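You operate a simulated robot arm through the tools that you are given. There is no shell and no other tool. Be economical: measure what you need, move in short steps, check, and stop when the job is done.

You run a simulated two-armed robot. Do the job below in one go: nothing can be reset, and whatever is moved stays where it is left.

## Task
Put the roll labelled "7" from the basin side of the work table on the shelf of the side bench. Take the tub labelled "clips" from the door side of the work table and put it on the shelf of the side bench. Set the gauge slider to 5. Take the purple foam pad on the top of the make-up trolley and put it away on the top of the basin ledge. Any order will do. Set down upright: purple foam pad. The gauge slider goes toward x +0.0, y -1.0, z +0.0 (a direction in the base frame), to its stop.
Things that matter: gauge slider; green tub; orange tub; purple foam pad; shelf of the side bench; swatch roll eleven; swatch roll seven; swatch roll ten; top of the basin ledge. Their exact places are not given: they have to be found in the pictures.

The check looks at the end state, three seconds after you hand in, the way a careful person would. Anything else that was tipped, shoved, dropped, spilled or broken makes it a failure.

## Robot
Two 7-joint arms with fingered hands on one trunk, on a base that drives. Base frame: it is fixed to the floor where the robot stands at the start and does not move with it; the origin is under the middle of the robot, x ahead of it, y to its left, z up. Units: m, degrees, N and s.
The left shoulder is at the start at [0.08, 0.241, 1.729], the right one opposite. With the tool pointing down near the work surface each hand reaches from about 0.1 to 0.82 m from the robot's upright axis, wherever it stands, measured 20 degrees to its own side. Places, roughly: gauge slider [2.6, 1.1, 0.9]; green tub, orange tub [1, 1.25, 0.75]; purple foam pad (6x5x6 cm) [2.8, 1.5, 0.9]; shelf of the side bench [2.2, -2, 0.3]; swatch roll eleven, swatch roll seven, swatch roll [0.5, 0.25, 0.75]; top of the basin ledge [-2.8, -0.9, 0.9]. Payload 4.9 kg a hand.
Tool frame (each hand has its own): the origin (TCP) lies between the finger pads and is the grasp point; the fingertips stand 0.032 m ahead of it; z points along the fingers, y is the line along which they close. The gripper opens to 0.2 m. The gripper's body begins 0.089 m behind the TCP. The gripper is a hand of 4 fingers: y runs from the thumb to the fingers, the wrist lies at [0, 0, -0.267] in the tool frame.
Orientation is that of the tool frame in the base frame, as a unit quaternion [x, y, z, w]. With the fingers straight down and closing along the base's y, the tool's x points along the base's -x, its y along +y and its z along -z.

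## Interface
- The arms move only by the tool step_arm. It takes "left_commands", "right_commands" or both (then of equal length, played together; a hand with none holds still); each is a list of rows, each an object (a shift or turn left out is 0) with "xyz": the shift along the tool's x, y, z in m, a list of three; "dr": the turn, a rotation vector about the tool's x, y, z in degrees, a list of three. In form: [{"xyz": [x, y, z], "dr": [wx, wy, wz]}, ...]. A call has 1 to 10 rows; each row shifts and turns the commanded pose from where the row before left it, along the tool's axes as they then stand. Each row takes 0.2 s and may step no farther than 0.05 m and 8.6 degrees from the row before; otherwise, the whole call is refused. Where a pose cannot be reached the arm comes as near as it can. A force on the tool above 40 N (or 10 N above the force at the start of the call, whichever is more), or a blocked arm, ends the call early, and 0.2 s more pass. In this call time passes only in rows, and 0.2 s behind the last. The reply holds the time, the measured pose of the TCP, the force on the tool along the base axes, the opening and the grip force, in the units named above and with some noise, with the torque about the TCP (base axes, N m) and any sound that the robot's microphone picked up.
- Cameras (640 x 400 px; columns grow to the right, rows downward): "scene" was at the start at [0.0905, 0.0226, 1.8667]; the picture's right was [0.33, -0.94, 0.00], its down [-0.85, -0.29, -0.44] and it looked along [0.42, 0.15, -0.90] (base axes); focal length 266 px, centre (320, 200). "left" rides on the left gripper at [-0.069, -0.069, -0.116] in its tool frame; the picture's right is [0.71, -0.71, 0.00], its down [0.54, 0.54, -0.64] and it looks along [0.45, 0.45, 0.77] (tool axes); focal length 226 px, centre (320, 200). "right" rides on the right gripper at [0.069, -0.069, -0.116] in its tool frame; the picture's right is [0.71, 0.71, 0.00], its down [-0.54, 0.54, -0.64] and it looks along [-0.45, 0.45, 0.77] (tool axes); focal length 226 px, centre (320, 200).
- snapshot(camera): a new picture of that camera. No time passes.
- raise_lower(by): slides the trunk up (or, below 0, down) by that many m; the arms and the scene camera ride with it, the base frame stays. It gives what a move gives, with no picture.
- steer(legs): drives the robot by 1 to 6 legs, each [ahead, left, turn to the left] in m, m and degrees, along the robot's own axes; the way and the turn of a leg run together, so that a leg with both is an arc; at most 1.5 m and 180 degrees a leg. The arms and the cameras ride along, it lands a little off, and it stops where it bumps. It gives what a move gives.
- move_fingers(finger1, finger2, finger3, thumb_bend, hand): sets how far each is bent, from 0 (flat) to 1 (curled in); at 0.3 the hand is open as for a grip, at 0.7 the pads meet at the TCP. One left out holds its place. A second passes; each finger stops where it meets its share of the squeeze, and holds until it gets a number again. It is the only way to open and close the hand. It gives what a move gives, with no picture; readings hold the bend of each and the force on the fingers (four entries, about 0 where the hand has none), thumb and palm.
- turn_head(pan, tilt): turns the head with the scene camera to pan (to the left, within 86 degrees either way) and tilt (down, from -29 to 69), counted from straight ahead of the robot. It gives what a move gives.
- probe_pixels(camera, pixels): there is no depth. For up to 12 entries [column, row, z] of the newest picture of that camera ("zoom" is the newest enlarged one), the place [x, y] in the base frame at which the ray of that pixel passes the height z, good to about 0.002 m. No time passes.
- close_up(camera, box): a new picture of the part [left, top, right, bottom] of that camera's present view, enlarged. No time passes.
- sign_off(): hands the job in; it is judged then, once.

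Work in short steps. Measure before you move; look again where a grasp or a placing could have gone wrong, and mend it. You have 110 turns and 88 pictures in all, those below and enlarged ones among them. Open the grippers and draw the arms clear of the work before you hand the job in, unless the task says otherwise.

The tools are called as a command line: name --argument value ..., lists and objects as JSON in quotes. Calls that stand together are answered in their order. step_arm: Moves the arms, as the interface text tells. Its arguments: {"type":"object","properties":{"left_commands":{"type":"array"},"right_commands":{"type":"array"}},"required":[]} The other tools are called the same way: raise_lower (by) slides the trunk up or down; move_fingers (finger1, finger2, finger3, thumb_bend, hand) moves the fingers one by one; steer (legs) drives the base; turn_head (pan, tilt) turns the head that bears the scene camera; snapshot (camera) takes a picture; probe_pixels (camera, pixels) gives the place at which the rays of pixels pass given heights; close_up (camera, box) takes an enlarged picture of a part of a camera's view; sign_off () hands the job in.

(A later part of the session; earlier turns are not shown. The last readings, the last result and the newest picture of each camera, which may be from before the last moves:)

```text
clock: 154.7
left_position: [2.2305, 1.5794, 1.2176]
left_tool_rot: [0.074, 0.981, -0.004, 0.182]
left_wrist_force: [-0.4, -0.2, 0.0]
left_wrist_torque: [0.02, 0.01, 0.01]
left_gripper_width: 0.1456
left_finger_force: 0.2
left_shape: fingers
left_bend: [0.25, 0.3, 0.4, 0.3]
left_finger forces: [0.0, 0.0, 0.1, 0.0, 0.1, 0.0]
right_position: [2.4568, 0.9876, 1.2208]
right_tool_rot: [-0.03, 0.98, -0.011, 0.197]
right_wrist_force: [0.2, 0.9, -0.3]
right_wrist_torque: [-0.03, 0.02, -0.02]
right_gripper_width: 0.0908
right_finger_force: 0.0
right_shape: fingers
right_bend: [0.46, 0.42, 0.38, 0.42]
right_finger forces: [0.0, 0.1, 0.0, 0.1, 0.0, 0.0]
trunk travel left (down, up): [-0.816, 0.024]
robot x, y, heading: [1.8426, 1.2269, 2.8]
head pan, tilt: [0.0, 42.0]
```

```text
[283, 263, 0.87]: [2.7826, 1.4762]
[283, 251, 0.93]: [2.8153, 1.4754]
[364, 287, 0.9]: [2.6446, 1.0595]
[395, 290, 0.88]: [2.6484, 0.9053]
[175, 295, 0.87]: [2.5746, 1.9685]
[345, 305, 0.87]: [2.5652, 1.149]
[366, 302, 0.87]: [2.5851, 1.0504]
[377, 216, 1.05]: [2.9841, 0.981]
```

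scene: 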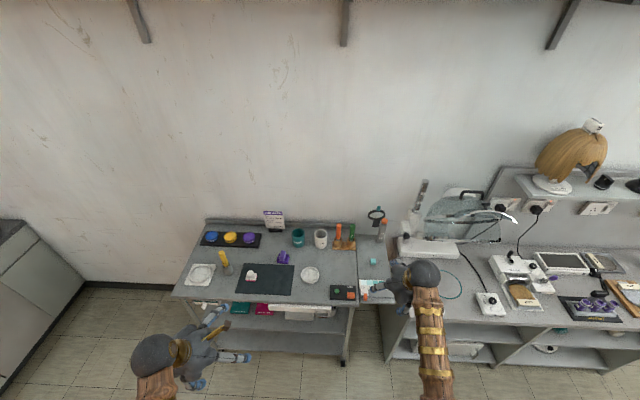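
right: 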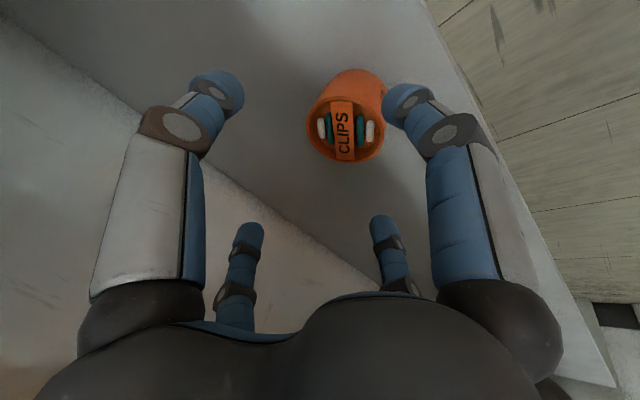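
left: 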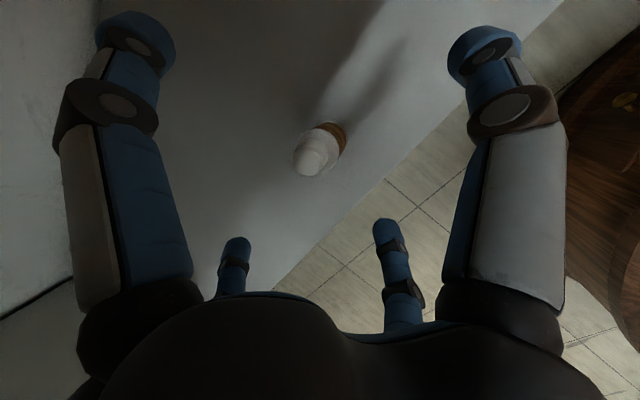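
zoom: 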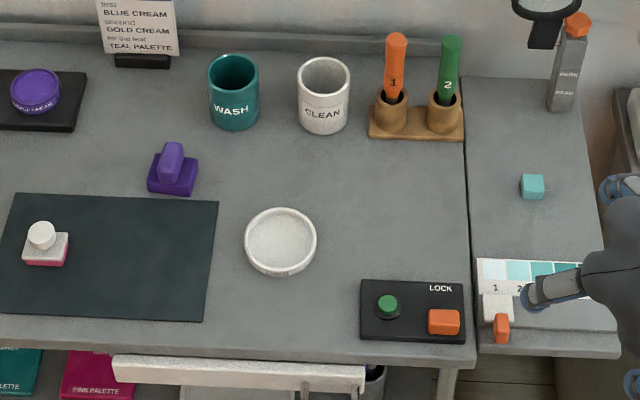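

The slider carriage is at "1" with an orange tab at zoom (502,328); "5" is to the right (−y). I'll poke it with finger 2 of the right hand: curl the other digits, lower the trunk, and move near.

move_fingers --hand "right" --finger1 1.0 --finger2 0.48 --finger3 1.0 --thumb_bend 1.0

raise_lower --by -0.2

step_arm --right_commands '[{"xyz": [-0.0277, 0.0175, 0.0254]}, {"xyz": [-0.0277, 0.0175, 0.0254]}, {"xyz": [-0.0277, 0.0175, 0.0254]}]'

snapshot --camera "right"

```text
clock: 155.7
left_position: [2.23, 1.5793, 1.2172]
left_tool_rot: [0.074, 0.981, -0.003, 0.181]
left_wrist_force: [0.4, 0.1, -0.2]
left_wrist_torque: [-0.02, -0.01, 0.02]
left_gripper_width: 0.1459
left_finger_force: 0.0
left_shape: fingers
left_bend: [0.25, 0.3, 0.4, 0.3]
left_finger forces: [0.1, 0.0, 0.0, 0.0, 0.1, 0.0]
right_position: [2.4573, 0.9865, 1.2193]
right_tool_rot: [-0.031, 0.98, -0.011, 0.196]
right_wrist_force: [-0.2, 0.2, 0.0]
right_wrist_torque: [0.02, 0.0, 0.0]
right_gripper_width: 0.0178
right_finger_force: 0.1
right_shape: fingers
right_bend: [1.0, 0.48, 0.77, 0.89]
right_finger forces: [0.0, 0.0, 0.0, 0.0, 0.0, 0.0]
trunk travel left (down, up): [-0.816, 0.024]
robot x, y, heading: [1.8472, 1.2298, 2.9]
head pan, tilt: [0.0, 42.0]
```

```text
clock: 157.9
left_position: [2.2315, 1.5784, 1.0161]
left_tool_rot: [0.074, 0.981, -0.004, 0.181]
left_wrist_force: [0.3, -0.3, 0.2]
left_wrist_torque: [0.01, -0.01, -0.02]
left_gripper_width: 0.1457
left_finger_force: 0.2
left_shape: fingers
left_bend: [0.25, 0.3, 0.4, 0.3]
left_finger forces: [0.0, 0.0, 0.0, 0.0, 0.0, 0.1]
right_position: [2.4571, 0.9863, 1.0196]
right_tool_rot: [-0.03, 0.98, -0.012, 0.196]
right_wrist_force: [-0.6, 0.4, 0.1]
right_wrist_torque: [-0.01, -0.01, 0.02]
right_gripper_width: 0.0177
right_finger_force: 0.1
right_shape: fingers
right_bend: [1.0, 0.48, 0.77, 0.89]
right_finger forces: [0.1, 0.0, 0.0, 0.0, 0.1, 0.0]
trunk travel left (down, up): [-0.616, 0.224]
robot x, y, heading: [1.8486, 1.2331, 2.8]
head pan, tilt: [0.0, 42.0]
```

```text
clock: 158.7
left_position: [2.2306, 1.5778, 1.0161]
left_tool_rot: [0.074, 0.981, -0.004, 0.181]
left_wrist_force: [0.9, 0.2, -0.5]
left_wrist_torque: [0.01, 0.01, -0.03]
left_gripper_width: 0.1458
left_finger_force: 0.1
left_shape: fingers
left_bend: [0.25, 0.3, 0.4, 0.3]
left_finger forces: [0.0, 0.0, 0.0, 0.0, 0.0, 0.0]
right_position: [2.5612, 1.0427, 0.9783]
right_tool_rot: [-0.03, 0.98, -0.012, 0.196]
right_wrist_force: [-0.3, 0.6, 0.8]
right_wrist_torque: [-0.01, 0.01, 0.01]
right_gripper_width: 0.0176
right_finger_force: 0.0
right_shape: fingers
right_bend: [1.0, 0.48, 0.77, 0.89]
right_finger forces: [0.0, 0.1, 0.0, 0.0, 0.1, 0.0]
trunk travel left (down, up): [-0.616, 0.224]
robot x, y, heading: [1.8428, 1.2293, 2.7]
head pan, tilt: [0.0, 42.0]
```

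```text
11 pictures are left
```

right: 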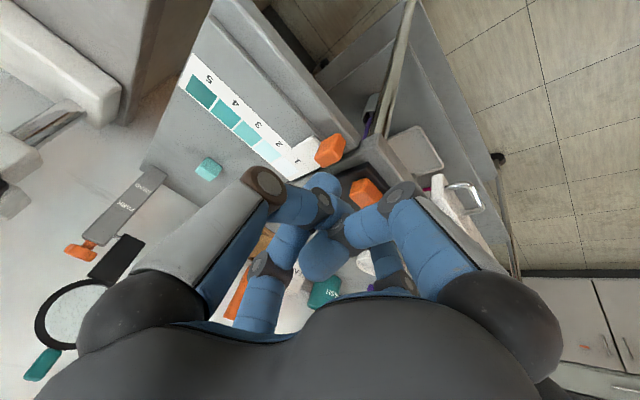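

I triangulate the orange tab: right (330,150) and scene (365.5,297).

probe_pixels --camera "right" --pixels '[[330, 150, 0.92], [330, 150, 0.9], [330, 150, 0.88], [296, 163, 0.88], [205, 85, 0.875], [365, 190, 0.89], [338, 165, 0.89], [318, 155, 0.89], [342, 140, 0.89]]'

probe_pixels --camera "scene" --pixels '[[365.5, 296, 0.92], [365.5, 296, 0.9], [365.5, 296, 0.88], [364, 291, 0.9], [351, 295, 0.89]]'

```text
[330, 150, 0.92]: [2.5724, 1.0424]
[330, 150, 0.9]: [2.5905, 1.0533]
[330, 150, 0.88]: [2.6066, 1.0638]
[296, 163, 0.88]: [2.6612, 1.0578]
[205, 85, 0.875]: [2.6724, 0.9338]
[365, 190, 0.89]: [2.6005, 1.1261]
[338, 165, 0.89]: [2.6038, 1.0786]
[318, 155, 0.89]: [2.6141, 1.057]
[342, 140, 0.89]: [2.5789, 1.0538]
```

```text
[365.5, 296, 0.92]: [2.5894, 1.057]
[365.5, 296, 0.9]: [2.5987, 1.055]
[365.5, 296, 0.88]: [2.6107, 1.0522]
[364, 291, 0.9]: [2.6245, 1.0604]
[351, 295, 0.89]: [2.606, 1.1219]
```

Tab is at ≈(2.60,1.055,0.895). I open fingers 1 and 3, keep the thumb curled, and lower finger 2 to the tab's +y side (tip ≈(2.60,1.088,0.893)).

move_fingers --hand "right" --finger1 0.3 --finger2 0.48 --finger3 0.3 --thumb_bend 1.0

step_arm --right_commands '[{"xyz": [-0.002, 0.0034, 0.024]}, {"xyz": [-0.002, 0.0034, 0.024]}]'

snapshot --camera "right"

```text
clock: 159.7
left_position: [2.2311, 1.5796, 1.0166]
left_tool_rot: [0.074, 0.981, -0.005, 0.181]
left_wrist_force: [-0.2, 0.6, 0.0]
left_wrist_torque: [-0.03, -0.03, 0.01]
left_gripper_width: 0.1456
left_finger_force: 0.1
left_shape: fingers
left_bend: [0.25, 0.3, 0.4, 0.3]
left_finger forces: [0.1, 0.1, 0.0, 0.1, 0.1, 0.1]
right_position: [2.5609, 1.0433, 0.9792]
right_tool_rot: [-0.031, 0.98, -0.012, 0.196]
right_wrist_force: [0.9, -0.1, -0.3]
right_wrist_torque: [-0.02, -0.01, 0.0]
right_gripper_width: 0.0148
right_finger_force: 0.1
right_shape: fingers
right_bend: [1.0, 0.48, 0.3, 0.88]
right_finger forces: [0.0, 0.1, 0.0, 0.0, 0.0, 0.1]
trunk travel left (down, up): [-0.616, 0.224]
robot x, y, heading: [1.8441, 1.2265, 2.7]
head pan, tilt: [0.0, 42.0]
```

```text
clock: 160.3
left_position: [2.2319, 1.5785, 1.0165]
left_tool_rot: [0.074, 0.981, -0.005, 0.181]
left_wrist_force: [0.6, 0.6, 0.2]
left_wrist_torque: [0.0, 0.01, 0.01]
left_gripper_width: 0.146
left_finger_force: 0.1
left_shape: fingers
left_bend: [0.25, 0.3, 0.4, 0.3]
left_finger forces: [0.0, 0.0, 0.1, 0.0, 0.0, 0.0]
right_position: [2.5835, 1.0503, 0.9354]
right_tool_rot: [-0.031, 0.98, -0.012, 0.197]
right_wrist_force: [-2.7, 0.2, 6.4]
right_wrist_torque: [0.36, 0.03, 0.12]
right_gripper_width: 0.0147
right_finger_force: 3.2
right_shape: fingers
right_bend: [1.0, 0.48, 0.3, 0.88]
right_finger forces: [0.0, 5.8, 0.0, 0.1, 0.0, 0.0]
trunk travel left (down, up): [-0.616, 0.224]
robot x, y, heading: [1.8438, 1.2301, 3.0]
head pan, tilt: [0.0, 42.0]
```

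```text
10 pictures are left
```

right: 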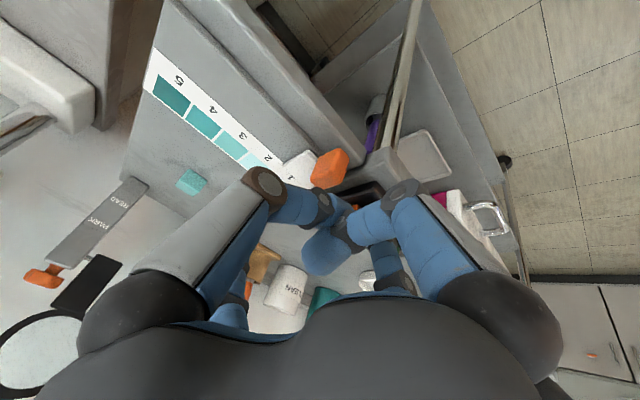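

Finger 2 has a light 6 N touch on the LOCK box side, so I raise 6 mm and push toward −y in 0.02 m rows.

step_arm --right_commands '[{"xyz": [-0.0023, 0, -0.0055]}, {"xyz": [0.0013, -0.02, 0]}, {"xyz": [0.0013, -0.02, 0]}, {"xyz": [0.0013, -0.02, 0]}]'

snapshot --camera "right"

```text
clock: 161.3
left_position: [2.2307, 1.5787, 1.0173]
left_tool_rot: [0.074, 0.981, -0.005, 0.181]
left_wrist_force: [-0.2, -0.1, -0.1]
left_wrist_torque: [-0.01, 0.02, 0.03]
left_gripper_width: 0.1458
left_finger_force: 0.0
left_shape: fingers
left_bend: [0.25, 0.3, 0.4, 0.3]
left_finger forces: [0.1, 0.1, 0.0, 0.0, 0.1, 0.1]
right_position: [2.5821, 0.9905, 0.9424]
right_tool_rot: [-0.032, 0.98, -0.011, 0.195]
right_wrist_force: [0.6, 0.8, -0.5]
right_wrist_torque: [0.01, -0.01, 0.01]
right_gripper_width: 0.0147
right_finger_force: 0.5
right_shape: fingers
right_bend: [1.0, 0.48, 0.3, 0.88]
right_finger forces: [0.0, 0.3, 0.1, 0.0, 0.0, 0.1]
trunk travel left (down, up): [-0.616, 0.224]
robot x, y, heading: [1.8454, 1.2269, 2.8]
head pan, tilt: [0.0, 42.0]
```

```text
9 pictures are left
```

right: 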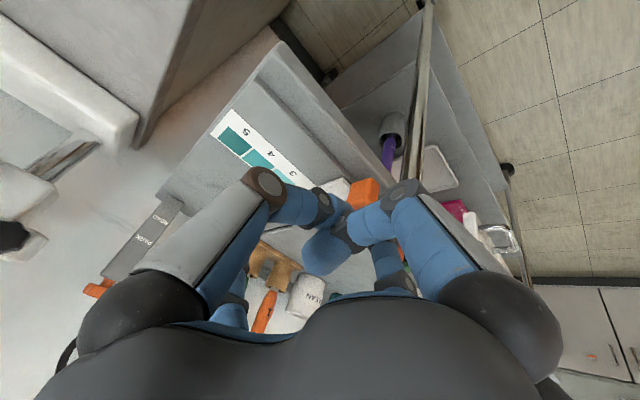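

I probe the tab (360,193) to see if the slider moved.

probe_pixels --camera "right" --pixels '[[360, 192, 0.895], [355, 183, 0.895], [245, 133, 0.875], [340, 188, 0.89]]'

```text
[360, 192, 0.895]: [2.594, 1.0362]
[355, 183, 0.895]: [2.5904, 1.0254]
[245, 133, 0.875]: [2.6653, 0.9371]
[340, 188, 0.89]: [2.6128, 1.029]
```

The slider moved with the finger (tab now y≈1.03). I keep pushing to the stop.

step_arm --right_commands '[{"xyz": [0.0013, -0.02, 0]}, {"xyz": [0.0013, -0.02, 0]}, {"xyz": [0.0013, -0.02, 0]}, {"xyz": [0.0013, -0.02, 0]}, {"xyz": [0.0013, -0.02, 0]}, {"xyz": [0.0013, -0.015, 0]}]'

```text
clock: 162.7
left_position: [2.2315, 1.5796, 1.0164]
left_tool_rot: [0.074, 0.981, -0.004, 0.18]
left_wrist_force: [-0.6, 0.5, -0.1]
left_wrist_torque: [0.02, 0.0, -0.02]
left_gripper_width: 0.1457
left_finger_force: 0.0
left_shape: fingers
left_bend: [0.25, 0.3, 0.4, 0.3]
left_finger forces: [0.0, 0.0, 0.1, 0.1, 0.0, 0.0]
right_position: [2.5835, 0.8753, 0.944]
right_tool_rot: [-0.033, 0.98, -0.011, 0.197]
right_wrist_force: [-0.9, 5.2, 0.8]
right_wrist_torque: [0.23, -0.02, 0.07]
right_gripper_width: 0.0144
right_finger_force: 3.5
right_shape: fingers
right_bend: [1.0, 0.45, 0.3, 0.88]
right_finger forces: [0.1, 5.6, 0.0, 0.0, 0.1, 0.0]
trunk travel left (down, up): [-0.616, 0.224]
robot x, y, heading: [1.8476, 1.2264, 2.8]
head pan, tilt: [0.0, 42.0]
```

Finger 2 now reads 5.6 N: at the stop. I push 10 mm more to confirm, then back off, lift 0.12 m.

step_arm --right_commands '[{"xyz": [0.0006, -0.01, 0]}]'

step_arm --right_commands '[{"xyz": [-0.0013, 0.03, 0]}, {"xyz": [-0.0154, -0.001, -0.0369]}, {"xyz": [-0.0154, -0.001, -0.0369]}, {"xyz": [-0.0154, -0.001, -0.0369]}, {"xyz": [0.0368, 0.002, -0.0155]}, {"xyz": [0.0368, 0.002, -0.0155]}, {"xyz": [0.0368, 0.002, -0.0155]}]'

close_up --camera "scene" --box '[240, 225, 420, 315]'

```text
clock: 163.1
left_position: [2.2303, 1.5803, 1.0175]
left_tool_rot: [0.074, 0.981, -0.005, 0.181]
left_wrist_force: [0.3, -0.3, 0.8]
left_wrist_torque: [-0.03, 0.01, 0.0]
left_gripper_width: 0.146
left_finger_force: 0.0
left_shape: fingers
left_bend: [0.25, 0.3, 0.4, 0.3]
left_finger forces: [0.0, 0.0, 0.1, 0.1, 0.0, 0.0]
right_position: [2.5828, 0.867, 0.9448]
right_tool_rot: [-0.032, 0.98, -0.011, 0.196]
right_wrist_force: [1.6, 10.9, -1.4]
right_wrist_torque: [0.29, -0.04, -0.01]
right_gripper_width: 0.0149
right_finger_force: 5.2
right_shape: fingers
right_bend: [1.0, 0.42, 0.3, 0.88]
right_finger forces: [0.0, 10.5, 0.0, 0.0, 0.1, 0.0]
trunk travel left (down, up): [-0.616, 0.224]
robot x, y, heading: [1.8475, 1.2338, 2.8]
head pan, tilt: [0.0, 42.0]
```

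```text
clock: 164.7
left_position: [2.2297, 1.5798, 1.017]
left_tool_rot: [0.074, 0.981, -0.004, 0.18]
left_wrist_force: [-0.7, -0.5, 0.3]
left_wrist_torque: [0.02, -0.03, -0.02]
left_gripper_width: 0.1457
left_finger_force: 0.1
left_shape: fingers
left_bend: [0.25, 0.3, 0.4, 0.3]
left_finger forces: [0.1, 0.0, 0.0, 0.0, 0.0, 0.0]
right_position: [2.4618, 0.8952, 1.0644]
right_tool_rot: [-0.032, 0.98, -0.011, 0.196]
right_wrist_force: [0.6, 0.1, -0.3]
right_wrist_torque: [-0.02, -0.01, 0.01]
right_gripper_width: 0.0149
right_finger_force: 0.1
right_shape: fingers
right_bend: [1.0, 0.48, 0.3, 0.88]
right_finger forces: [0.0, 0.0, 0.1, 0.0, 0.0, 0.0]
trunk travel left (down, up): [-0.616, 0.224]
robot x, y, heading: [1.8429, 1.2292, 2.7]
head pan, tilt: [0.0, 42.0]
```

```text
3.56 times, centred on (330, 270) of scene
```

zoom: 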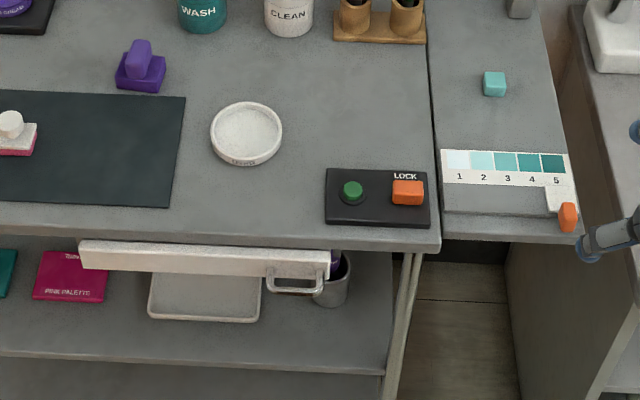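

The slider reads 5, LOCK unchanged. I probe the purple pad in this zoom (base (140,75), handle top (138,47)).

probe_pixels --camera "zoom" --pixels '[[115, 85, 0.87], [160, 93, 0.87], [140, 70, 0.89], [140, 42, 0.93], [166, 65, 0.89], [122, 57, 0.89], [205, 30, 0.87], [300, 230, 0.87], [600, 240, 0.87], [138, 85, 0.87]]'

move_fingers --hand "left" --finger1 0.4 --finger2 0.4 --finger3 0.4 --thumb_bend 0.4

step_arm --right_commands '[{"xyz": [0.0461, 0, -0.0194]}, {"xyz": [0.0461, 0, -0.0194]}]'

```text
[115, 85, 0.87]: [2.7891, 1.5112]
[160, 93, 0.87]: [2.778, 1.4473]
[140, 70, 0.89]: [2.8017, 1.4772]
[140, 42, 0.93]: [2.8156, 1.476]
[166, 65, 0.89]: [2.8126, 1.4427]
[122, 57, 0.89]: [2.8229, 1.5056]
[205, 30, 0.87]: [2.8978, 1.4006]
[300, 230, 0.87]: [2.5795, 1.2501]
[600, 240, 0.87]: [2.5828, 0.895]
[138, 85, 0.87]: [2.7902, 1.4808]
```

```text
clock: 165.7
left_position: [2.2313, 1.5796, 1.0168]
left_tool_rot: [0.074, 0.981, -0.004, 0.181]
left_wrist_force: [-0.3, -0.8, 0.0]
left_wrist_torque: [-0.03, -0.04, 0.01]
left_gripper_width: 0.1054
left_finger_force: 0.1
left_shape: fingers
left_bend: [0.4, 0.4, 0.4, 0.4]
left_finger forces: [0.0, 0.0, 0.0, 0.1, 0.0, 0.0]
right_position: [2.4615, 0.8945, 1.0629]
right_tool_rot: [-0.031, 0.98, -0.012, 0.196]
right_wrist_force: [-0.2, 0.7, 0.1]
right_wrist_torque: [0.0, 0.02, 0.01]
right_gripper_width: 0.0149
right_finger_force: 0.0
right_shape: fingers
right_bend: [1.0, 0.48, 0.3, 0.88]
right_finger forces: [0.0, 0.0, 0.1, 0.0, 0.0, 0.0]
trunk travel left (down, up): [-0.616, 0.224]
robot x, y, heading: [1.8462, 1.2284, 2.9]
head pan, tilt: [0.0, 42.0]
```

```text
clock: 166.3
left_position: [2.2301, 1.5791, 1.0165]
left_tool_rot: [0.073, 0.981, -0.005, 0.181]
left_wrist_force: [0.5, -0.2, 0.3]
left_wrist_torque: [-0.05, 0.0, 0.03]
left_gripper_width: 0.106
left_finger_force: 0.0
left_shape: fingers
left_bend: [0.4, 0.4, 0.4, 0.4]
left_finger forces: [0.0, 0.0, 0.0, 0.0, 0.1, 0.1]
right_position: [2.3619, 0.8882, 1.0642]
right_tool_rot: [-0.031, 0.98, -0.012, 0.196]
right_wrist_force: [-0.3, -0.1, -0.2]
right_wrist_torque: [-0.03, -0.02, 0.01]
right_gripper_width: 0.0148
right_finger_force: 0.0
right_shape: fingers
right_bend: [1.0, 0.48, 0.3, 0.88]
right_finger forces: [0.0, 0.1, 0.0, 0.1, 0.1, 0.1]
trunk travel left (down, up): [-0.616, 0.224]
robot x, y, heading: [1.8464, 1.228, 2.7]
head pan, tilt: [0.0, 42.0]
```

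Pad centre ≈(2.803,1.478), aligned with the left hand's yaw. I drive ahead 0.25 m, then move the left hand to a pre-grasp 0.12 m above it.

steer --legs '[[0.25, 0, 0]]'

step_arm --left_commands '[{"xyz": [-0.0389, -0.0095, 0.0104]}, {"xyz": [-0.0389, -0.0095, 0.0104]}, {"xyz": [-0.0389, -0.0095, 0.0104]}, {"xyz": [-0.0389, -0.0095, 0.0104]}, {"xyz": [-0.0389, -0.0095, 0.0104]}, {"xyz": [-0.0389, -0.0095, 0.0104]}, {"xyz": [-0.0389, -0.0095, 0.0104]}]'

snapshot --camera "left"

```text
clock: 168.1
left_position: [2.4828, 1.5928, 1.0175]
left_tool_rot: [0.073, 0.981, -0.005, 0.181]
left_wrist_force: [0.2, 0.0, 0.2]
left_wrist_torque: [-0.01, 0.05, -0.03]
left_gripper_width: 0.1057
left_finger_force: 0.1
left_shape: fingers
left_bend: [0.4, 0.4, 0.4, 0.4]
left_finger forces: [0.0, 0.0, 0.0, 0.1, 0.0, 0.1]
right_position: [2.6178, 0.9014, 1.0655]
right_tool_rot: [-0.032, 0.98, -0.011, 0.197]
right_wrist_force: [0.6, -0.6, 0.4]
right_wrist_torque: [0.01, 0.04, -0.01]
right_gripper_width: 0.0148
right_finger_force: 0.0
right_shape: fingers
right_bend: [1.0, 0.48, 0.3, 0.88]
right_finger forces: [0.1, 0.0, 0.0, 0.1, 0.1, 0.0]
trunk travel left (down, up): [-0.616, 0.224]
robot x, y, heading: [2.0971, 1.2368, 3.0]
head pan, tilt: [0.0, 42.0]
```

```text
clock: 169.7
left_position: [2.7536, 1.483, 1.0404]
left_tool_rot: [0.073, 0.981, -0.001, 0.179]
left_wrist_force: [0.7, -0.8, -0.8]
left_wrist_torque: [-0.01, -0.02, -0.01]
left_gripper_width: 0.1058
left_finger_force: 0.0
left_shape: fingers
left_bend: [0.4, 0.4, 0.4, 0.4]
left_finger forces: [0.0, 0.0, 0.0, 0.0, 0.0, 0.0]
right_position: [2.6176, 0.8954, 1.0625]
right_tool_rot: [-0.031, 0.98, -0.009, 0.196]
right_wrist_force: [0.1, -0.5, 0.3]
right_wrist_torque: [-0.02, 0.03, 0.02]
right_gripper_width: 0.0147
right_finger_force: 0.1
right_shape: fingers
right_bend: [1.0, 0.48, 0.3, 0.88]
right_finger forces: [0.0, 0.1, 0.1, 0.0, 0.1, 0.0]
trunk travel left (down, up): [-0.616, 0.224]
robot x, y, heading: [2.0969, 1.2396, 3.0]
head pan, tilt: [0.0, 42.0]
```

```text
7 pictures are left
```

left: 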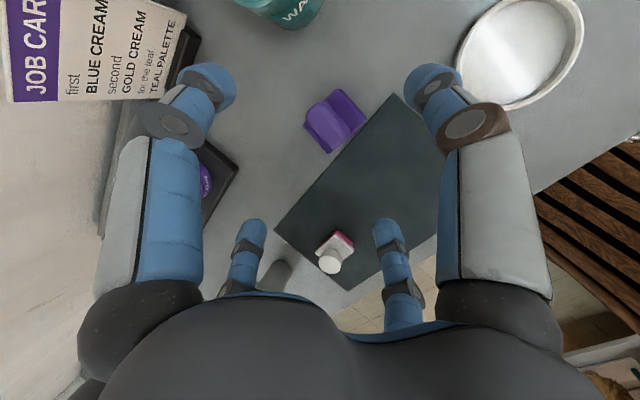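

Pad at (335,120). I probe it, the job card foot, and the nearby black palette.

probe_pixels --camera "left" --pixels '[[331, 129, 0.89], [323, 152, 0.87], [366, 122, 0.87], [306, 125, 0.89], [342, 92, 0.89], [320, 115, 0.93], [200, 40, 0.88], [185, 75, 0.88], [237, 165, 0.88], [340, 90, 0.87]]'

```text
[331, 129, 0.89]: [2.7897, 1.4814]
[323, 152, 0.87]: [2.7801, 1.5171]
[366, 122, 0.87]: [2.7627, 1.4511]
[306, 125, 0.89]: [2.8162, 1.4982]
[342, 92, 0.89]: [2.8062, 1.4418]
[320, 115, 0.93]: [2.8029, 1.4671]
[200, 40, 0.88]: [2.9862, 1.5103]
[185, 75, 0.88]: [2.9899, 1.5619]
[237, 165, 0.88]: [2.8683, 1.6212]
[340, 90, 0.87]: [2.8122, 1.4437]
```

Pad centre ≈(2.797,1.478). I descend to TCP z≈0.932 and close on it.

step_arm --left_commands '[{"xyz": [0.0034, -0.0008, 0.0372]}, {"xyz": [0.0034, -0.0008, 0.0372]}, {"xyz": [0.0034, -0.0008, 0.0372]}]'

move_fingers --hand "left" --finger1 0.62 --finger2 0.62 --finger3 0.62 --thumb_bend 0.62

snapshot --camera "left"

```text
clock: 170.5
left_position: [2.7818, 1.4793, 0.954]
left_tool_rot: [0.072, 0.98, 0.001, 0.188]
left_wrist_force: [-2.2, 0.1, 13.7]
left_wrist_torque: [0.11, 1.08, 0.02]
left_gripper_width: 0.1054
left_finger_force: 6.4
left_shape: fingers
left_bend: [0.4, 0.4, 0.4, 0.4]
left_finger forces: [0.0, 0.1, 13.5, 0.1, 0.0, 0.0]
right_position: [2.6145, 0.896, 1.0635]
right_tool_rot: [-0.031, 0.98, -0.008, 0.197]
right_wrist_force: [-0.2, -0.4, -0.2]
right_wrist_torque: [0.05, 0.01, 0.01]
right_gripper_width: 0.0146
right_finger_force: 0.0
right_shape: fingers
right_bend: [1.0, 0.48, 0.3, 0.88]
right_finger forces: [0.0, 0.1, 0.0, 0.0, 0.1, 0.1]
trunk travel left (down, up): [-0.616, 0.224]
robot x, y, heading: [2.1028, 1.2426, 2.7]
head pan, tilt: [0.0, 42.0]
stopped in row 3 (left hand): the force on the tool passed its limit (the readings are from after the stop); the commanded pose is now the measured one
```

```text
clock: 171.5
left_position: [2.7829, 1.4788, 0.9549]
left_tool_rot: [0.072, 0.98, 0.0, 0.188]
left_wrist_force: [-12.4, 2.4, 28.7]
left_wrist_torque: [0.33, 2.83, -0.07]
left_gripper_width: 0.027
left_finger_force: 13.8
left_shape: fingers
left_bend: [0.62, 0.62, 0.41, 0.62]
left_finger forces: [0.3, 0.0, 28.4, 0.1, 0.1, 0.1]
right_position: [2.6142, 0.8961, 1.0644]
right_tool_rot: [-0.032, 0.98, -0.008, 0.198]
right_wrist_force: [0.8, -1.0, 0.3]
right_wrist_torque: [0.01, 0.01, 0.0]
right_gripper_width: 0.0148
right_finger_force: 0.1
right_shape: fingers
right_bend: [1.0, 0.48, 0.3, 0.88]
right_finger forces: [0.0, 0.0, 0.0, 0.0, 0.1, 0.0]
trunk travel left (down, up): [-0.616, 0.224]
robot x, y, heading: [2.1, 1.2363, 3.0]
head pan, tilt: [0.0, 42.0]
```

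```text
6 pictures are left
```

left: 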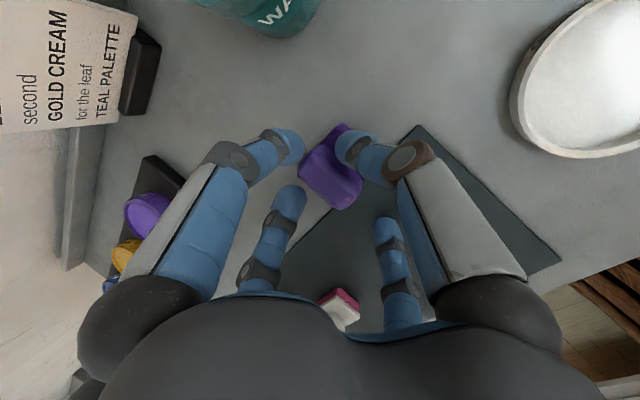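

Trolley top is actually ≈0.886, and finger 3 pressed on it. I lift 1 cm, reset the digits to about 0.50 around the pad, and re-lower a little.

step_arm --left_commands '[{"xyz": [-0.0036, 0, -0.0094]}]'

move_fingers --hand "left" --finger1 0.45 --finger2 0.45 --finger3 0.47 --thumb_bend 0.45

step_arm --left_commands '[{"xyz": [0.0036, 0, 0.0094]}, {"xyz": [0.003, 0, 0.0075]}]'

```text
clock: 171.9
left_position: [2.7862, 1.4776, 0.9591]
left_tool_rot: [0.073, 0.98, -0.001, 0.185]
left_wrist_force: [-0.4, 0.2, -0.7]
left_wrist_torque: [0.02, 0.01, -0.02]
left_gripper_width: 0.0268
left_finger_force: 0.0
left_shape: fingers
left_bend: [0.62, 0.62, 0.47, 0.62]
left_finger forces: [0.0, 0.1, 0.0, 0.0, 0.0, 0.1]
right_position: [2.62, 0.8972, 1.0618]
right_tool_rot: [-0.031, 0.98, -0.009, 0.195]
right_wrist_force: [0.1, 1.2, 0.0]
right_wrist_torque: [0.02, 0.0, 0.01]
right_gripper_width: 0.0147
right_finger_force: 0.1
right_shape: fingers
right_bend: [1.0, 0.48, 0.3, 0.88]
right_finger forces: [0.0, 0.1, 0.0, 0.0, 0.0, 0.1]
trunk travel left (down, up): [-0.616, 0.224]
robot x, y, heading: [2.0984, 1.2464, 2.8]
head pan, tilt: [0.0, 42.0]
```

```text
clock: 172.9
left_position: [2.7847, 1.4779, 0.9621]
left_tool_rot: [0.073, 0.98, -0.001, 0.186]
left_wrist_force: [-0.1, -1.0, 0.7]
left_wrist_torque: [0.02, 0.0, 0.04]
left_gripper_width: 0.087
left_finger_force: 0.1
left_shape: fingers
left_bend: [0.45, 0.45, 0.47, 0.45]
left_finger forces: [0.0, 0.0, 0.0, 0.1, 0.1, 0.1]
right_position: [2.6178, 0.8975, 1.0625]
right_tool_rot: [-0.032, 0.98, -0.009, 0.196]
right_wrist_force: [-0.2, -0.3, 0.5]
right_wrist_torque: [-0.01, -0.02, -0.01]
right_gripper_width: 0.0149
right_finger_force: 0.1
right_shape: fingers
right_bend: [1.0, 0.48, 0.3, 0.88]
right_finger forces: [0.0, 0.0, 0.0, 0.1, 0.0, 0.1]
trunk travel left (down, up): [-0.616, 0.224]
robot x, y, heading: [2.0992, 1.2418, 2.9]
head pan, tilt: [0.0, 42.0]
```

```text
clock: 173.5
left_position: [2.7817, 1.4778, 0.9481]
left_tool_rot: [0.073, 0.979, 0.0, 0.19]
left_wrist_force: [-9.2, 2.5, 30.3]
left_wrist_torque: [0.28, 2.08, -0.09]
left_gripper_width: 0.0871
left_finger_force: 15.6
left_shape: fingers
left_bend: [0.45, 0.45, 0.47, 0.45]
left_finger forces: [0.0, 0.0, 30.2, 0.0, 0.0, 0.0]
right_position: [2.6126, 0.8967, 1.0667]
right_tool_rot: [-0.031, 0.98, -0.008, 0.198]
right_wrist_force: [-0.7, -0.4, -0.1]
right_wrist_torque: [0.01, 0.03, -0.01]
right_gripper_width: 0.0147
right_finger_force: 0.1
right_shape: fingers
right_bend: [1.0, 0.48, 0.3, 0.88]
right_finger forces: [0.0, 0.0, 0.0, 0.1, 0.1, 0.1]
trunk travel left (down, up): [-0.616, 0.224]
robot x, y, heading: [2.1011, 1.2407, 2.9]
head pan, tilt: [0.0, 42.0]
```

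Finger 3 again bears on the surface; I ease up 4 mm and close all digits fully.

step_arm --left_commands '[{"xyz": [-0.0014, 0, -0.0037]}]'

move_fingers --hand "left" --finger1 0.72 --finger2 0.72 --finger3 0.72 --thumb_bend 0.72

```text
clock: 173.9
left_position: [2.7838, 1.4781, 0.949]
left_tool_rot: [0.073, 0.98, -0.001, 0.187]
left_wrist_force: [-7.4, 3.4, 22.1]
left_wrist_torque: [0.25, 1.54, -0.05]
left_gripper_width: 0.0869
left_finger_force: 10.9
left_shape: fingers
left_bend: [0.45, 0.45, 0.46, 0.45]
left_finger forces: [0.0, 0.0, 21.9, 0.0, 0.0, 0.0]
right_position: [2.6168, 0.8963, 1.0642]
right_tool_rot: [-0.031, 0.98, -0.009, 0.198]
right_wrist_force: [-0.3, -0.1, 0.1]
right_wrist_torque: [-0.04, 0.0, -0.02]
right_gripper_width: 0.0148
right_finger_force: 0.2
right_shape: fingers
right_bend: [1.0, 0.48, 0.3, 0.88]
right_finger forces: [0.0, 0.0, 0.0, 0.0, 0.1, 0.1]
trunk travel left (down, up): [-0.616, 0.224]
robot x, y, heading: [2.1015, 1.2426, 2.8]
head pan, tilt: [0.0, 42.0]
```

```text
clock: 174.9
left_position: [2.7851, 1.4793, 0.946]
left_tool_rot: [0.073, 0.98, 0.0, 0.187]
left_wrist_force: [-0.4, -0.3, -0.7]
left_wrist_torque: [0.0, 0.0, -0.02]
left_gripper_width: 0.0235
left_finger_force: 19.2
left_shape: fingers
left_bend: [0.62, 0.66, 0.59, 0.66]
left_finger forces: [9.3, 8.5, 9.0, 0.0, 11.6, 0.0]
right_position: [2.6179, 0.8973, 1.0624]
right_tool_rot: [-0.032, 0.98, -0.009, 0.195]
right_wrist_force: [-0.1, 0.6, 0.0]
right_wrist_torque: [-0.01, 0.0, 0.01]
right_gripper_width: 0.0146
right_finger_force: 0.1
right_shape: fingers
right_bend: [1.0, 0.48, 0.3, 0.88]
right_finger forces: [0.1, 0.0, 0.1, 0.0, 0.1, 0.0]
trunk travel left (down, up): [-0.616, 0.224]
robot x, y, heading: [2.0952, 1.2429, 3.1]
head pan, tilt: [0.0, 42.0]
```

All four digits hold (~9 N each). I lift 0.2 m straight up and check.

step_arm --left_commands '[{"xyz": [-0.0074, 0, -0.0187]}, {"xyz": [-0.0147, 0, -0.0373]}, {"xyz": [-0.0147, 0, -0.0373]}, {"xyz": [-0.0147, 0, -0.0373]}, {"xyz": [-0.0147, 0, -0.0373]}, {"xyz": [-0.0147, 0, -0.0373]}]'

close_up --camera "left" --box '[180, 60, 460, 280]'

```text
clock: 176.3
left_position: [2.7851, 1.4722, 1.1664]
left_tool_rot: [0.073, 0.98, 0.0, 0.185]
left_wrist_force: [0.2, -0.5, -0.7]
left_wrist_torque: [0.01, 0.0, -0.01]
left_gripper_width: 0.0232
left_finger_force: 19.0
left_shape: fingers
left_bend: [0.62, 0.66, 0.59, 0.66]
left_finger forces: [9.2, 8.8, 8.1, 0.1, 11.6, 0.0]
right_position: [2.6178, 0.8962, 1.0637]
right_tool_rot: [-0.031, 0.98, -0.009, 0.196]
right_wrist_force: [0.0, 0.1, -0.2]
right_wrist_torque: [-0.04, -0.02, -0.01]
right_gripper_width: 0.0149
right_finger_force: 0.0
right_shape: fingers
right_bend: [1.0, 0.48, 0.3, 0.88]
right_finger forces: [0.0, 0.0, 0.0, 0.1, 0.1, 0.1]
trunk travel left (down, up): [-0.616, 0.224]
robot x, y, heading: [2.0974, 1.2425, 3.1]
head pan, tilt: [0.0, 42.0]
```

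```text
1.82 times, centred on (320, 170) of left
```

zoom: 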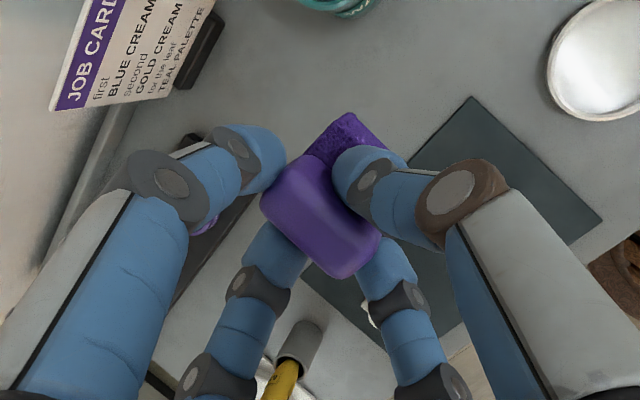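

The pad is held upright by its handle (bottom ≈0.06 m below TCP). I raise the trunk 0.2 and drive out: back, down the aisle, and west below the table.

raise_lower --by 0.2

steer --legs '[[-0.22, 0, 0], [0, 0, -93], [1.2, 0, 0], [0.97, 0, 0], [0, 0, -90], [1.4, 0, 0]]'

```text
clock: 178.5
left_position: [2.7855, 1.4725, 1.3679]
left_tool_rot: [0.073, 0.98, -0.001, 0.186]
left_wrist_force: [-0.5, 0.7, -0.6]
left_wrist_torque: [0.01, 0.01, 0.0]
left_gripper_width: 0.0234
left_finger_force: 18.9
left_shape: fingers
left_bend: [0.62, 0.66, 0.59, 0.66]
left_finger forces: [9.2, 8.7, 8.1, 0.0, 11.5, 0.0]
right_position: [2.6181, 0.8968, 1.2629]
right_tool_rot: [-0.032, 0.98, -0.009, 0.196]
right_wrist_force: [0.6, 0.2, 0.0]
right_wrist_torque: [0.02, -0.02, -0.02]
right_gripper_width: 0.0149
right_finger_force: 0.1
right_shape: fingers
right_bend: [1.0, 0.48, 0.3, 0.88]
right_finger forces: [0.0, 0.0, 0.0, 0.0, 0.1, 0.0]
trunk travel left (down, up): [-0.816, 0.024]
robot x, y, heading: [2.0987, 1.241, 3.0]
head pan, tilt: [0.0, 42.0]
```

```text
clock: 204.9
left_position: [-0.147, -1.197, 1.3686]
left_tool_rot: [0.979, -0.087, -0.186, -0.003]
left_wrist_force: [0.4, -0.1, 0.4]
left_wrist_torque: [-0.01, -0.04, 0.01]
left_gripper_width: 0.0229
left_finger_force: 18.3
left_shape: fingers
left_bend: [0.62, 0.66, 0.59, 0.67]
left_finger forces: [8.8, 8.8, 6.9, 0.1, 11.3, 0.0]
right_position: [0.0387, -0.6263, 1.264]
right_tool_rot: [0.98, 0.017, -0.196, -0.012]
right_wrist_force: [0.5, -0.9, -0.3]
right_wrist_torque: [-0.02, -0.02, -0.01]
right_gripper_width: 0.113
right_finger_force: 0.0
right_shape: fingers
right_bend: [0.3, 0.48, 0.3, 1.0]
right_finger forces: [0.0, 0.0, 0.0, 0.0, 0.0, 0.1]
trunk travel left (down, up): [-0.816, 0.024]
robot x, y, heading: [0.5413, -0.9804, -178.8]
head pan, tilt: [0.0, 42.0]
```

I continue 1.2 m west and look ahead at the basin ledge.

steer --legs '[[1.2, 0, -1.2]]'

turn_head --pan 0 --tilt 35

snapshot --camera "scene"

```text
clock: 211.0
left_position: [-1.3563, -1.1738, 1.37]
left_tool_rot: [0.977, -0.105, -0.188, -0.007]
left_wrist_force: [0.2, 1.0, -0.3]
left_wrist_torque: [0.01, 0.04, -0.01]
left_gripper_width: 0.0228
left_finger_force: 17.7
left_shape: fingers
left_bend: [0.62, 0.66, 0.59, 0.67]
left_finger forces: [8.8, 8.8, 6.9, 0.0, 11.2, 0.0]
right_position: [-1.1514, -0.6122, 1.265]
right_tool_rot: [0.98, -0.001, -0.196, -0.015]
right_wrist_force: [0.9, -0.1, 0.2]
right_wrist_torque: [-0.01, 0.01, 0.03]
right_gripper_width: 0.1128
right_finger_force: 0.0
right_shape: fingers
right_bend: [0.3, 0.48, 0.3, 1.0]
right_finger forces: [0.0, 0.0, 0.1, 0.0, 0.0, 0.0]
trunk travel left (down, up): [-0.816, 0.024]
robot x, y, heading: [-0.6623, -0.9907, 179.1]
head pan, tilt: [0.0, 42.0]
```

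```text
clock: 211.7
left_position: [-1.3573, -1.1738, 1.368]
left_tool_rot: [0.977, -0.105, -0.186, -0.007]
left_wrist_force: [0.0, -0.6, -0.6]
left_wrist_torque: [0.04, 0.01, -0.01]
left_gripper_width: 0.0228
left_finger_force: 17.9
left_shape: fingers
left_bend: [0.62, 0.66, 0.59, 0.67]
left_finger forces: [8.9, 8.8, 6.9, 0.1, 11.2, 0.0]
right_position: [-1.1511, -0.6119, 1.2635]
right_tool_rot: [0.981, -0.001, -0.195, -0.015]
right_wrist_force: [-0.3, -0.3, 0.5]
right_wrist_torque: [-0.01, 0.0, 0.02]
right_gripper_width: 0.1129
right_finger_force: 0.1
right_shape: fingers
right_bend: [0.3, 0.48, 0.3, 1.0]
right_finger forces: [0.0, 0.0, 0.1, 0.0, 0.0, 0.0]
trunk travel left (down, up): [-0.816, 0.024]
robot x, y, heading: [-0.6563, -0.9898, 179.1]
head pan, tilt: [0.0, 35.0]
```

```text
4 pictures are left
```

scene: 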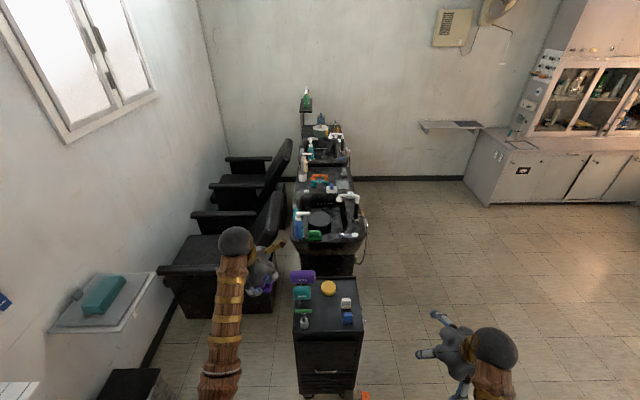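

I zoom on the basin row to identify the ledge near (-2.8,-0.9).

close_up --camera "scene" --box '[270, 110, 390, 275]'

probe_pixels --camera "scene" --pixels '[[325, 180, 0.9], [325, 215, 0.9], [325, 150, 0.9], [328, 290, 0.85], [297, 210, 0.9], [355, 180, 0.9], [365, 235, 0.9], [352, 268, 0.85], [320, 400, 0.0]]'

```text
2.42 times, centred on (330, 192) of scene
```

zoom: 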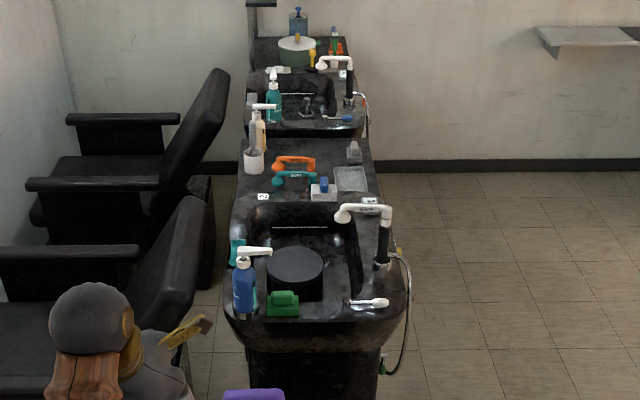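

```text
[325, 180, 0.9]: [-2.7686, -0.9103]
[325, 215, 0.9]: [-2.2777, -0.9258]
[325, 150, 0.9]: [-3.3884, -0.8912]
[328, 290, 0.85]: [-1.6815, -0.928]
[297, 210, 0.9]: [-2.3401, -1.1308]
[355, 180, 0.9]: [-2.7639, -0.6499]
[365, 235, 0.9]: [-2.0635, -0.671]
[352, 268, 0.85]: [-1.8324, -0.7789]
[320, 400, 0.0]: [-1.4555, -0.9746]
```

The ledge section is x≈-2.55…-2.9, y≈-1.15…-0.65, with some items on it. I approach from its open +y side: strafe right, drive to x≈-2.8, turn to face −y, then look down at it.

steer --legs '[[0, -0.85, 0], [1.1, 0, 0], [1.04, 0, 0], [0, 0, 91]]'

turn_head --pan 10 --tilt 55

snapshot --camera "scene"

```text
clock: 230.3
left_position: [-2.596, -0.7901, 1.3678]
left_tool_rot: [0.761, 0.622, -0.136, 0.128]
left_wrist_force: [-0.5, -0.2, 0.1]
left_wrist_torque: [-0.03, -0.01, 0.01]
left_gripper_width: 0.0229
left_finger_force: 17.6
left_shape: fingers
left_bend: [0.62, 0.66, 0.6, 0.67]
left_finger forces: [8.7, 8.9, 6.5, 0.0, 11.2, 0.1]
right_position: [-3.1626, -0.5922, 1.2627]
right_tool_rot: [0.689, 0.697, -0.148, 0.129]
right_wrist_force: [0.9, 0.2, -0.3]
right_wrist_torque: [-0.01, 0.05, 0.03]
right_gripper_width: 0.1129
right_finger_force: 0.0
right_shape: fingers
right_bend: [0.3, 0.48, 0.3, 1.0]
right_finger forces: [0.0, 0.0, 0.1, 0.1, 0.0, 0.1]
trunk travel left (down, up): [-0.816, 0.024]
robot x, y, heading: [-2.7869, -0.0949, -90.1]
head pan, tilt: [0.0, 35.0]
```

```text
clock: 231.1
left_position: [-2.5945, -0.789, 1.3674]
left_tool_rot: [0.761, 0.621, -0.135, 0.128]
left_wrist_force: [0.1, -0.1, -0.5]
left_wrist_torque: [-0.02, 0.0, 0.0]
left_gripper_width: 0.0227
left_finger_force: 17.3
left_shape: fingers
left_bend: [0.62, 0.66, 0.6, 0.67]
left_finger forces: [8.7, 8.9, 6.6, 0.0, 11.2, 0.1]
right_position: [-3.1611, -0.5913, 1.2642]
right_tool_rot: [0.689, 0.697, -0.148, 0.128]
right_wrist_force: [0.1, 0.7, 0.9]
right_wrist_torque: [-0.01, 0.01, -0.04]
right_gripper_width: 0.113
right_finger_force: 0.0
right_shape: fingers
right_bend: [0.3, 0.48, 0.3, 1.0]
right_finger forces: [0.1, 0.0, 0.1, 0.0, 0.0, 0.1]
trunk travel left (down, up): [-0.816, 0.024]
robot x, y, heading: [-2.793, -0.0963, -90.2]
head pan, tilt: [10.0, 55.0]
```

```text
2 pictures are left
```

scene: 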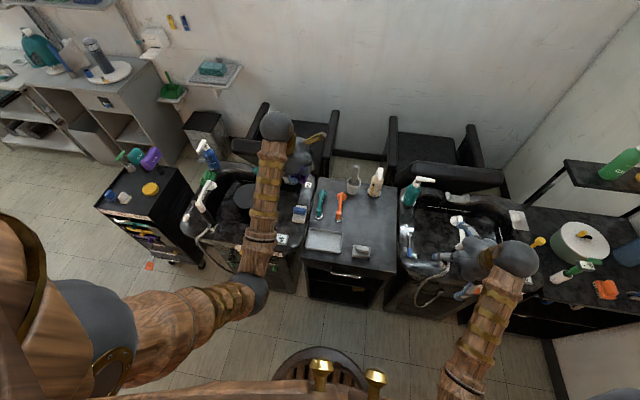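

Free spot on the ledge at about (370,220), right of the orange brush. I probe it and its surroundings.

probe_pixels --camera "scene" --pixels '[[371, 220, 0.9], [371, 220, 0.86], [345, 205, 0.9], [396, 220, 0.9], [355, 193, 0.9], [376, 195, 0.9], [361, 245, 0.92], [305, 265, 0.9], [390, 270, 0.9], [308, 300, 0.0], [380, 308, 0.0], [340, 222, 0.9]]'

```text
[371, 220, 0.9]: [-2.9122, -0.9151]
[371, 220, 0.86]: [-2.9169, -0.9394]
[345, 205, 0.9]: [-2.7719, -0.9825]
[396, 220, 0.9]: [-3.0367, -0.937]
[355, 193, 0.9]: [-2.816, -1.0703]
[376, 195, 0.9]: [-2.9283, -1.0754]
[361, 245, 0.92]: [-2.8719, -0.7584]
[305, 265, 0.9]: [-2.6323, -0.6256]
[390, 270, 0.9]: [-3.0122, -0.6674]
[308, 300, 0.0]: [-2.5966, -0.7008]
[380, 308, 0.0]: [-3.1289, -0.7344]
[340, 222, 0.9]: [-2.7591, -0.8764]
```

Spot (-2.914,-0.925) is free. I retract the right hand 0.1 m, then strafe right 0.32 m and ahead 0.12 m to bring the pad above it.

step_arm --right_commands '[{"xyz": [0.046, 0, -0.019]}, {"xyz": [0.046, 0, -0.019]}]'

steer --legs '[[0, -0.318, 0], [0.12, 0, 0]]'

```text
clock: 231.7
left_position: [-2.5953, -0.7849, 1.3697]
left_tool_rot: [0.76, 0.622, -0.137, 0.129]
left_wrist_force: [0.0, 0.2, -0.3]
left_wrist_torque: [-0.05, -0.03, -0.03]
left_gripper_width: 0.0226
left_finger_force: 17.9
left_shape: fingers
left_bend: [0.62, 0.66, 0.6, 0.67]
left_finger forces: [8.6, 8.9, 6.6, 0.1, 11.2, 0.0]
right_position: [-3.1601, -0.4864, 1.2675]
right_tool_rot: [0.689, 0.698, -0.15, 0.129]
right_wrist_force: [-0.3, 0.7, 0.5]
right_wrist_torque: [-0.08, 0.03, 0.01]
right_gripper_width: 0.1132
right_finger_force: 0.0
right_shape: fingers
right_bend: [0.3, 0.48, 0.3, 1.0]
right_finger forces: [0.1, 0.1, 0.0, 0.0, 0.1, 0.0]
trunk travel left (down, up): [-0.816, 0.024]
robot x, y, heading: [-2.7921, -0.0898, -89.9]
head pan, tilt: [10.0, 55.0]
```

```text
clock: 234.7
left_position: [-2.9139, -0.8984, 1.3721]
left_tool_rot: [0.759, 0.623, -0.137, 0.13]
left_wrist_force: [0.7, 0.2, -0.5]
left_wrist_torque: [-0.07, -0.02, 0.0]
left_gripper_width: 0.0228
left_finger_force: 16.9
left_shape: fingers
left_bend: [0.62, 0.66, 0.6, 0.67]
left_finger forces: [8.7, 8.9, 6.7, 0.0, 11.2, 0.1]
right_position: [-3.4804, -0.6046, 1.2674]
right_tool_rot: [0.687, 0.699, -0.15, 0.13]
right_wrist_force: [-0.1, 0.0, 0.2]
right_wrist_torque: [-0.08, 0.0, 0.03]
right_gripper_width: 0.1131
right_finger_force: 0.1
right_shape: fingers
right_bend: [0.3, 0.48, 0.3, 1.0]
right_finger forces: [0.1, 0.1, 0.1, 0.0, 0.0, 0.0]
trunk travel left (down, up): [-0.816, 0.024]
robot x, y, heading: [-3.1112, -0.2096, -90.1]
head pan, tilt: [10.0, 55.0]
```

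TCP is at (-2.914,-0.898). I lower the left hand vertically to z≈1.05 and look with the left camera.

step_arm --left_commands '[{"xyz": [0.0154, -0.0009, 0.0431]}, {"xyz": [0.0154, -0.0009, 0.0431]}, {"xyz": [0.0154, -0.0009, 0.0431]}, {"xyz": [0.0154, -0.0009, 0.0431]}, {"xyz": [0.0154, -0.0009, 0.0431]}, {"xyz": [0.0154, -0.0009, 0.0431]}, {"xyz": [0.0154, -0.0009, 0.0431]}]'

snapshot --camera "left"

```text
clock: 236.3
left_position: [-2.9147, -0.9215, 1.0476]
left_tool_rot: [0.76, 0.623, -0.135, 0.127]
left_wrist_force: [0.0, -0.8, 0.1]
left_wrist_torque: [0.02, -0.03, 0.01]
left_gripper_width: 0.0227
left_finger_force: 17.6
left_shape: fingers
left_bend: [0.62, 0.66, 0.6, 0.67]
left_finger forces: [8.4, 9.0, 6.5, 0.0, 11.4, 0.0]
right_position: [-3.4808, -0.612, 1.263]
right_tool_rot: [0.687, 0.7, -0.147, 0.129]
right_wrist_force: [0.6, 0.5, 0.6]
right_wrist_torque: [0.02, -0.01, -0.01]
right_gripper_width: 0.1131
right_finger_force: 0.1
right_shape: fingers
right_bend: [0.3, 0.48, 0.3, 1.0]
right_finger forces: [0.0, 0.1, 0.0, 0.1, 0.0, 0.0]
trunk travel left (down, up): [-0.816, 0.024]
robot x, y, heading: [-3.1112, -0.2137, -89.7]
head pan, tilt: [10.0, 55.0]
```

```text
1 pictures are left
```

left: 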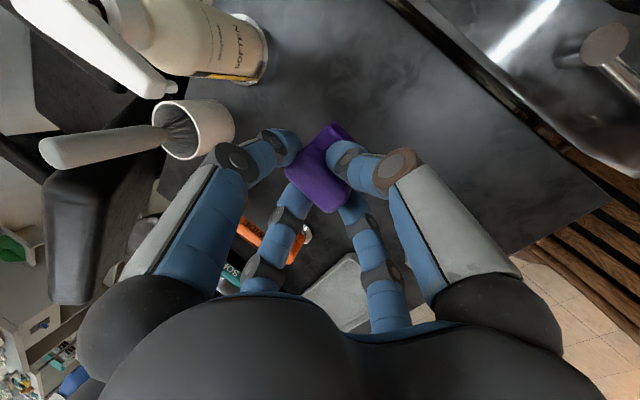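

I probe the cup, bottle and the spot below the pad for clearances.

probe_pixels --camera "left" --pixels '[[232, 125, 0.98], [232, 125, 0.95], [265, 75, 0.9], [250, 85, 0.9], [330, 125, 0.9], [300, 235, 0.9], [610, 205, 0.9], [360, 270, 0.91], [195, 130, 0.98]]'

```text
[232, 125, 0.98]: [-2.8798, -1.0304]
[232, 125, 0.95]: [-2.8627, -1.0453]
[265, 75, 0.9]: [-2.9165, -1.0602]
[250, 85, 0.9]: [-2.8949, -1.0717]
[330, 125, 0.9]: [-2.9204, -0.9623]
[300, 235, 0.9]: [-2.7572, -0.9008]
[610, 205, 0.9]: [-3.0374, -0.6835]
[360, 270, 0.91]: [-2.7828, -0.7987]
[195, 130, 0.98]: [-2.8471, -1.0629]
```

Clearances are fine (cup ≥8 cm off). I descend to z≈0.985, then creep in 6 mm rows.

step_arm --left_commands '[{"xyz": [0.0159, -0.0017, 0.0273]}, {"xyz": [0.0159, -0.0017, 0.0273]}, {"xyz": [0.0022, 0, 0.0056]}, {"xyz": [0.0022, 0, 0.0056]}]'

```text
clock: 237.3
left_position: [-2.914, -0.9064, 0.9734]
left_tool_rot: [0.759, 0.624, -0.136, 0.129]
left_wrist_force: [-0.1, 0.4, -0.7]
left_wrist_torque: [0.02, -0.03, 0.02]
left_gripper_width: 0.0226
left_finger_force: 17.6
left_shape: fingers
left_bend: [0.62, 0.66, 0.6, 0.67]
left_finger forces: [8.5, 9.1, 6.5, 0.1, 11.3, 0.0]
right_position: [-3.4799, -0.6112, 1.2645]
right_tool_rot: [0.687, 0.699, -0.148, 0.129]
right_wrist_force: [-0.3, 0.0, 0.1]
right_wrist_torque: [0.0, 0.06, -0.02]
right_gripper_width: 0.113
right_finger_force: 0.2
right_shape: fingers
right_bend: [0.3, 0.48, 0.3, 1.0]
right_finger forces: [0.0, 0.0, 0.1, 0.1, 0.0, 0.0]
trunk travel left (down, up): [-0.816, 0.024]
robot x, y, heading: [-3.1158, -0.2113, -89.8]
head pan, tilt: [10.0, 55.0]
```

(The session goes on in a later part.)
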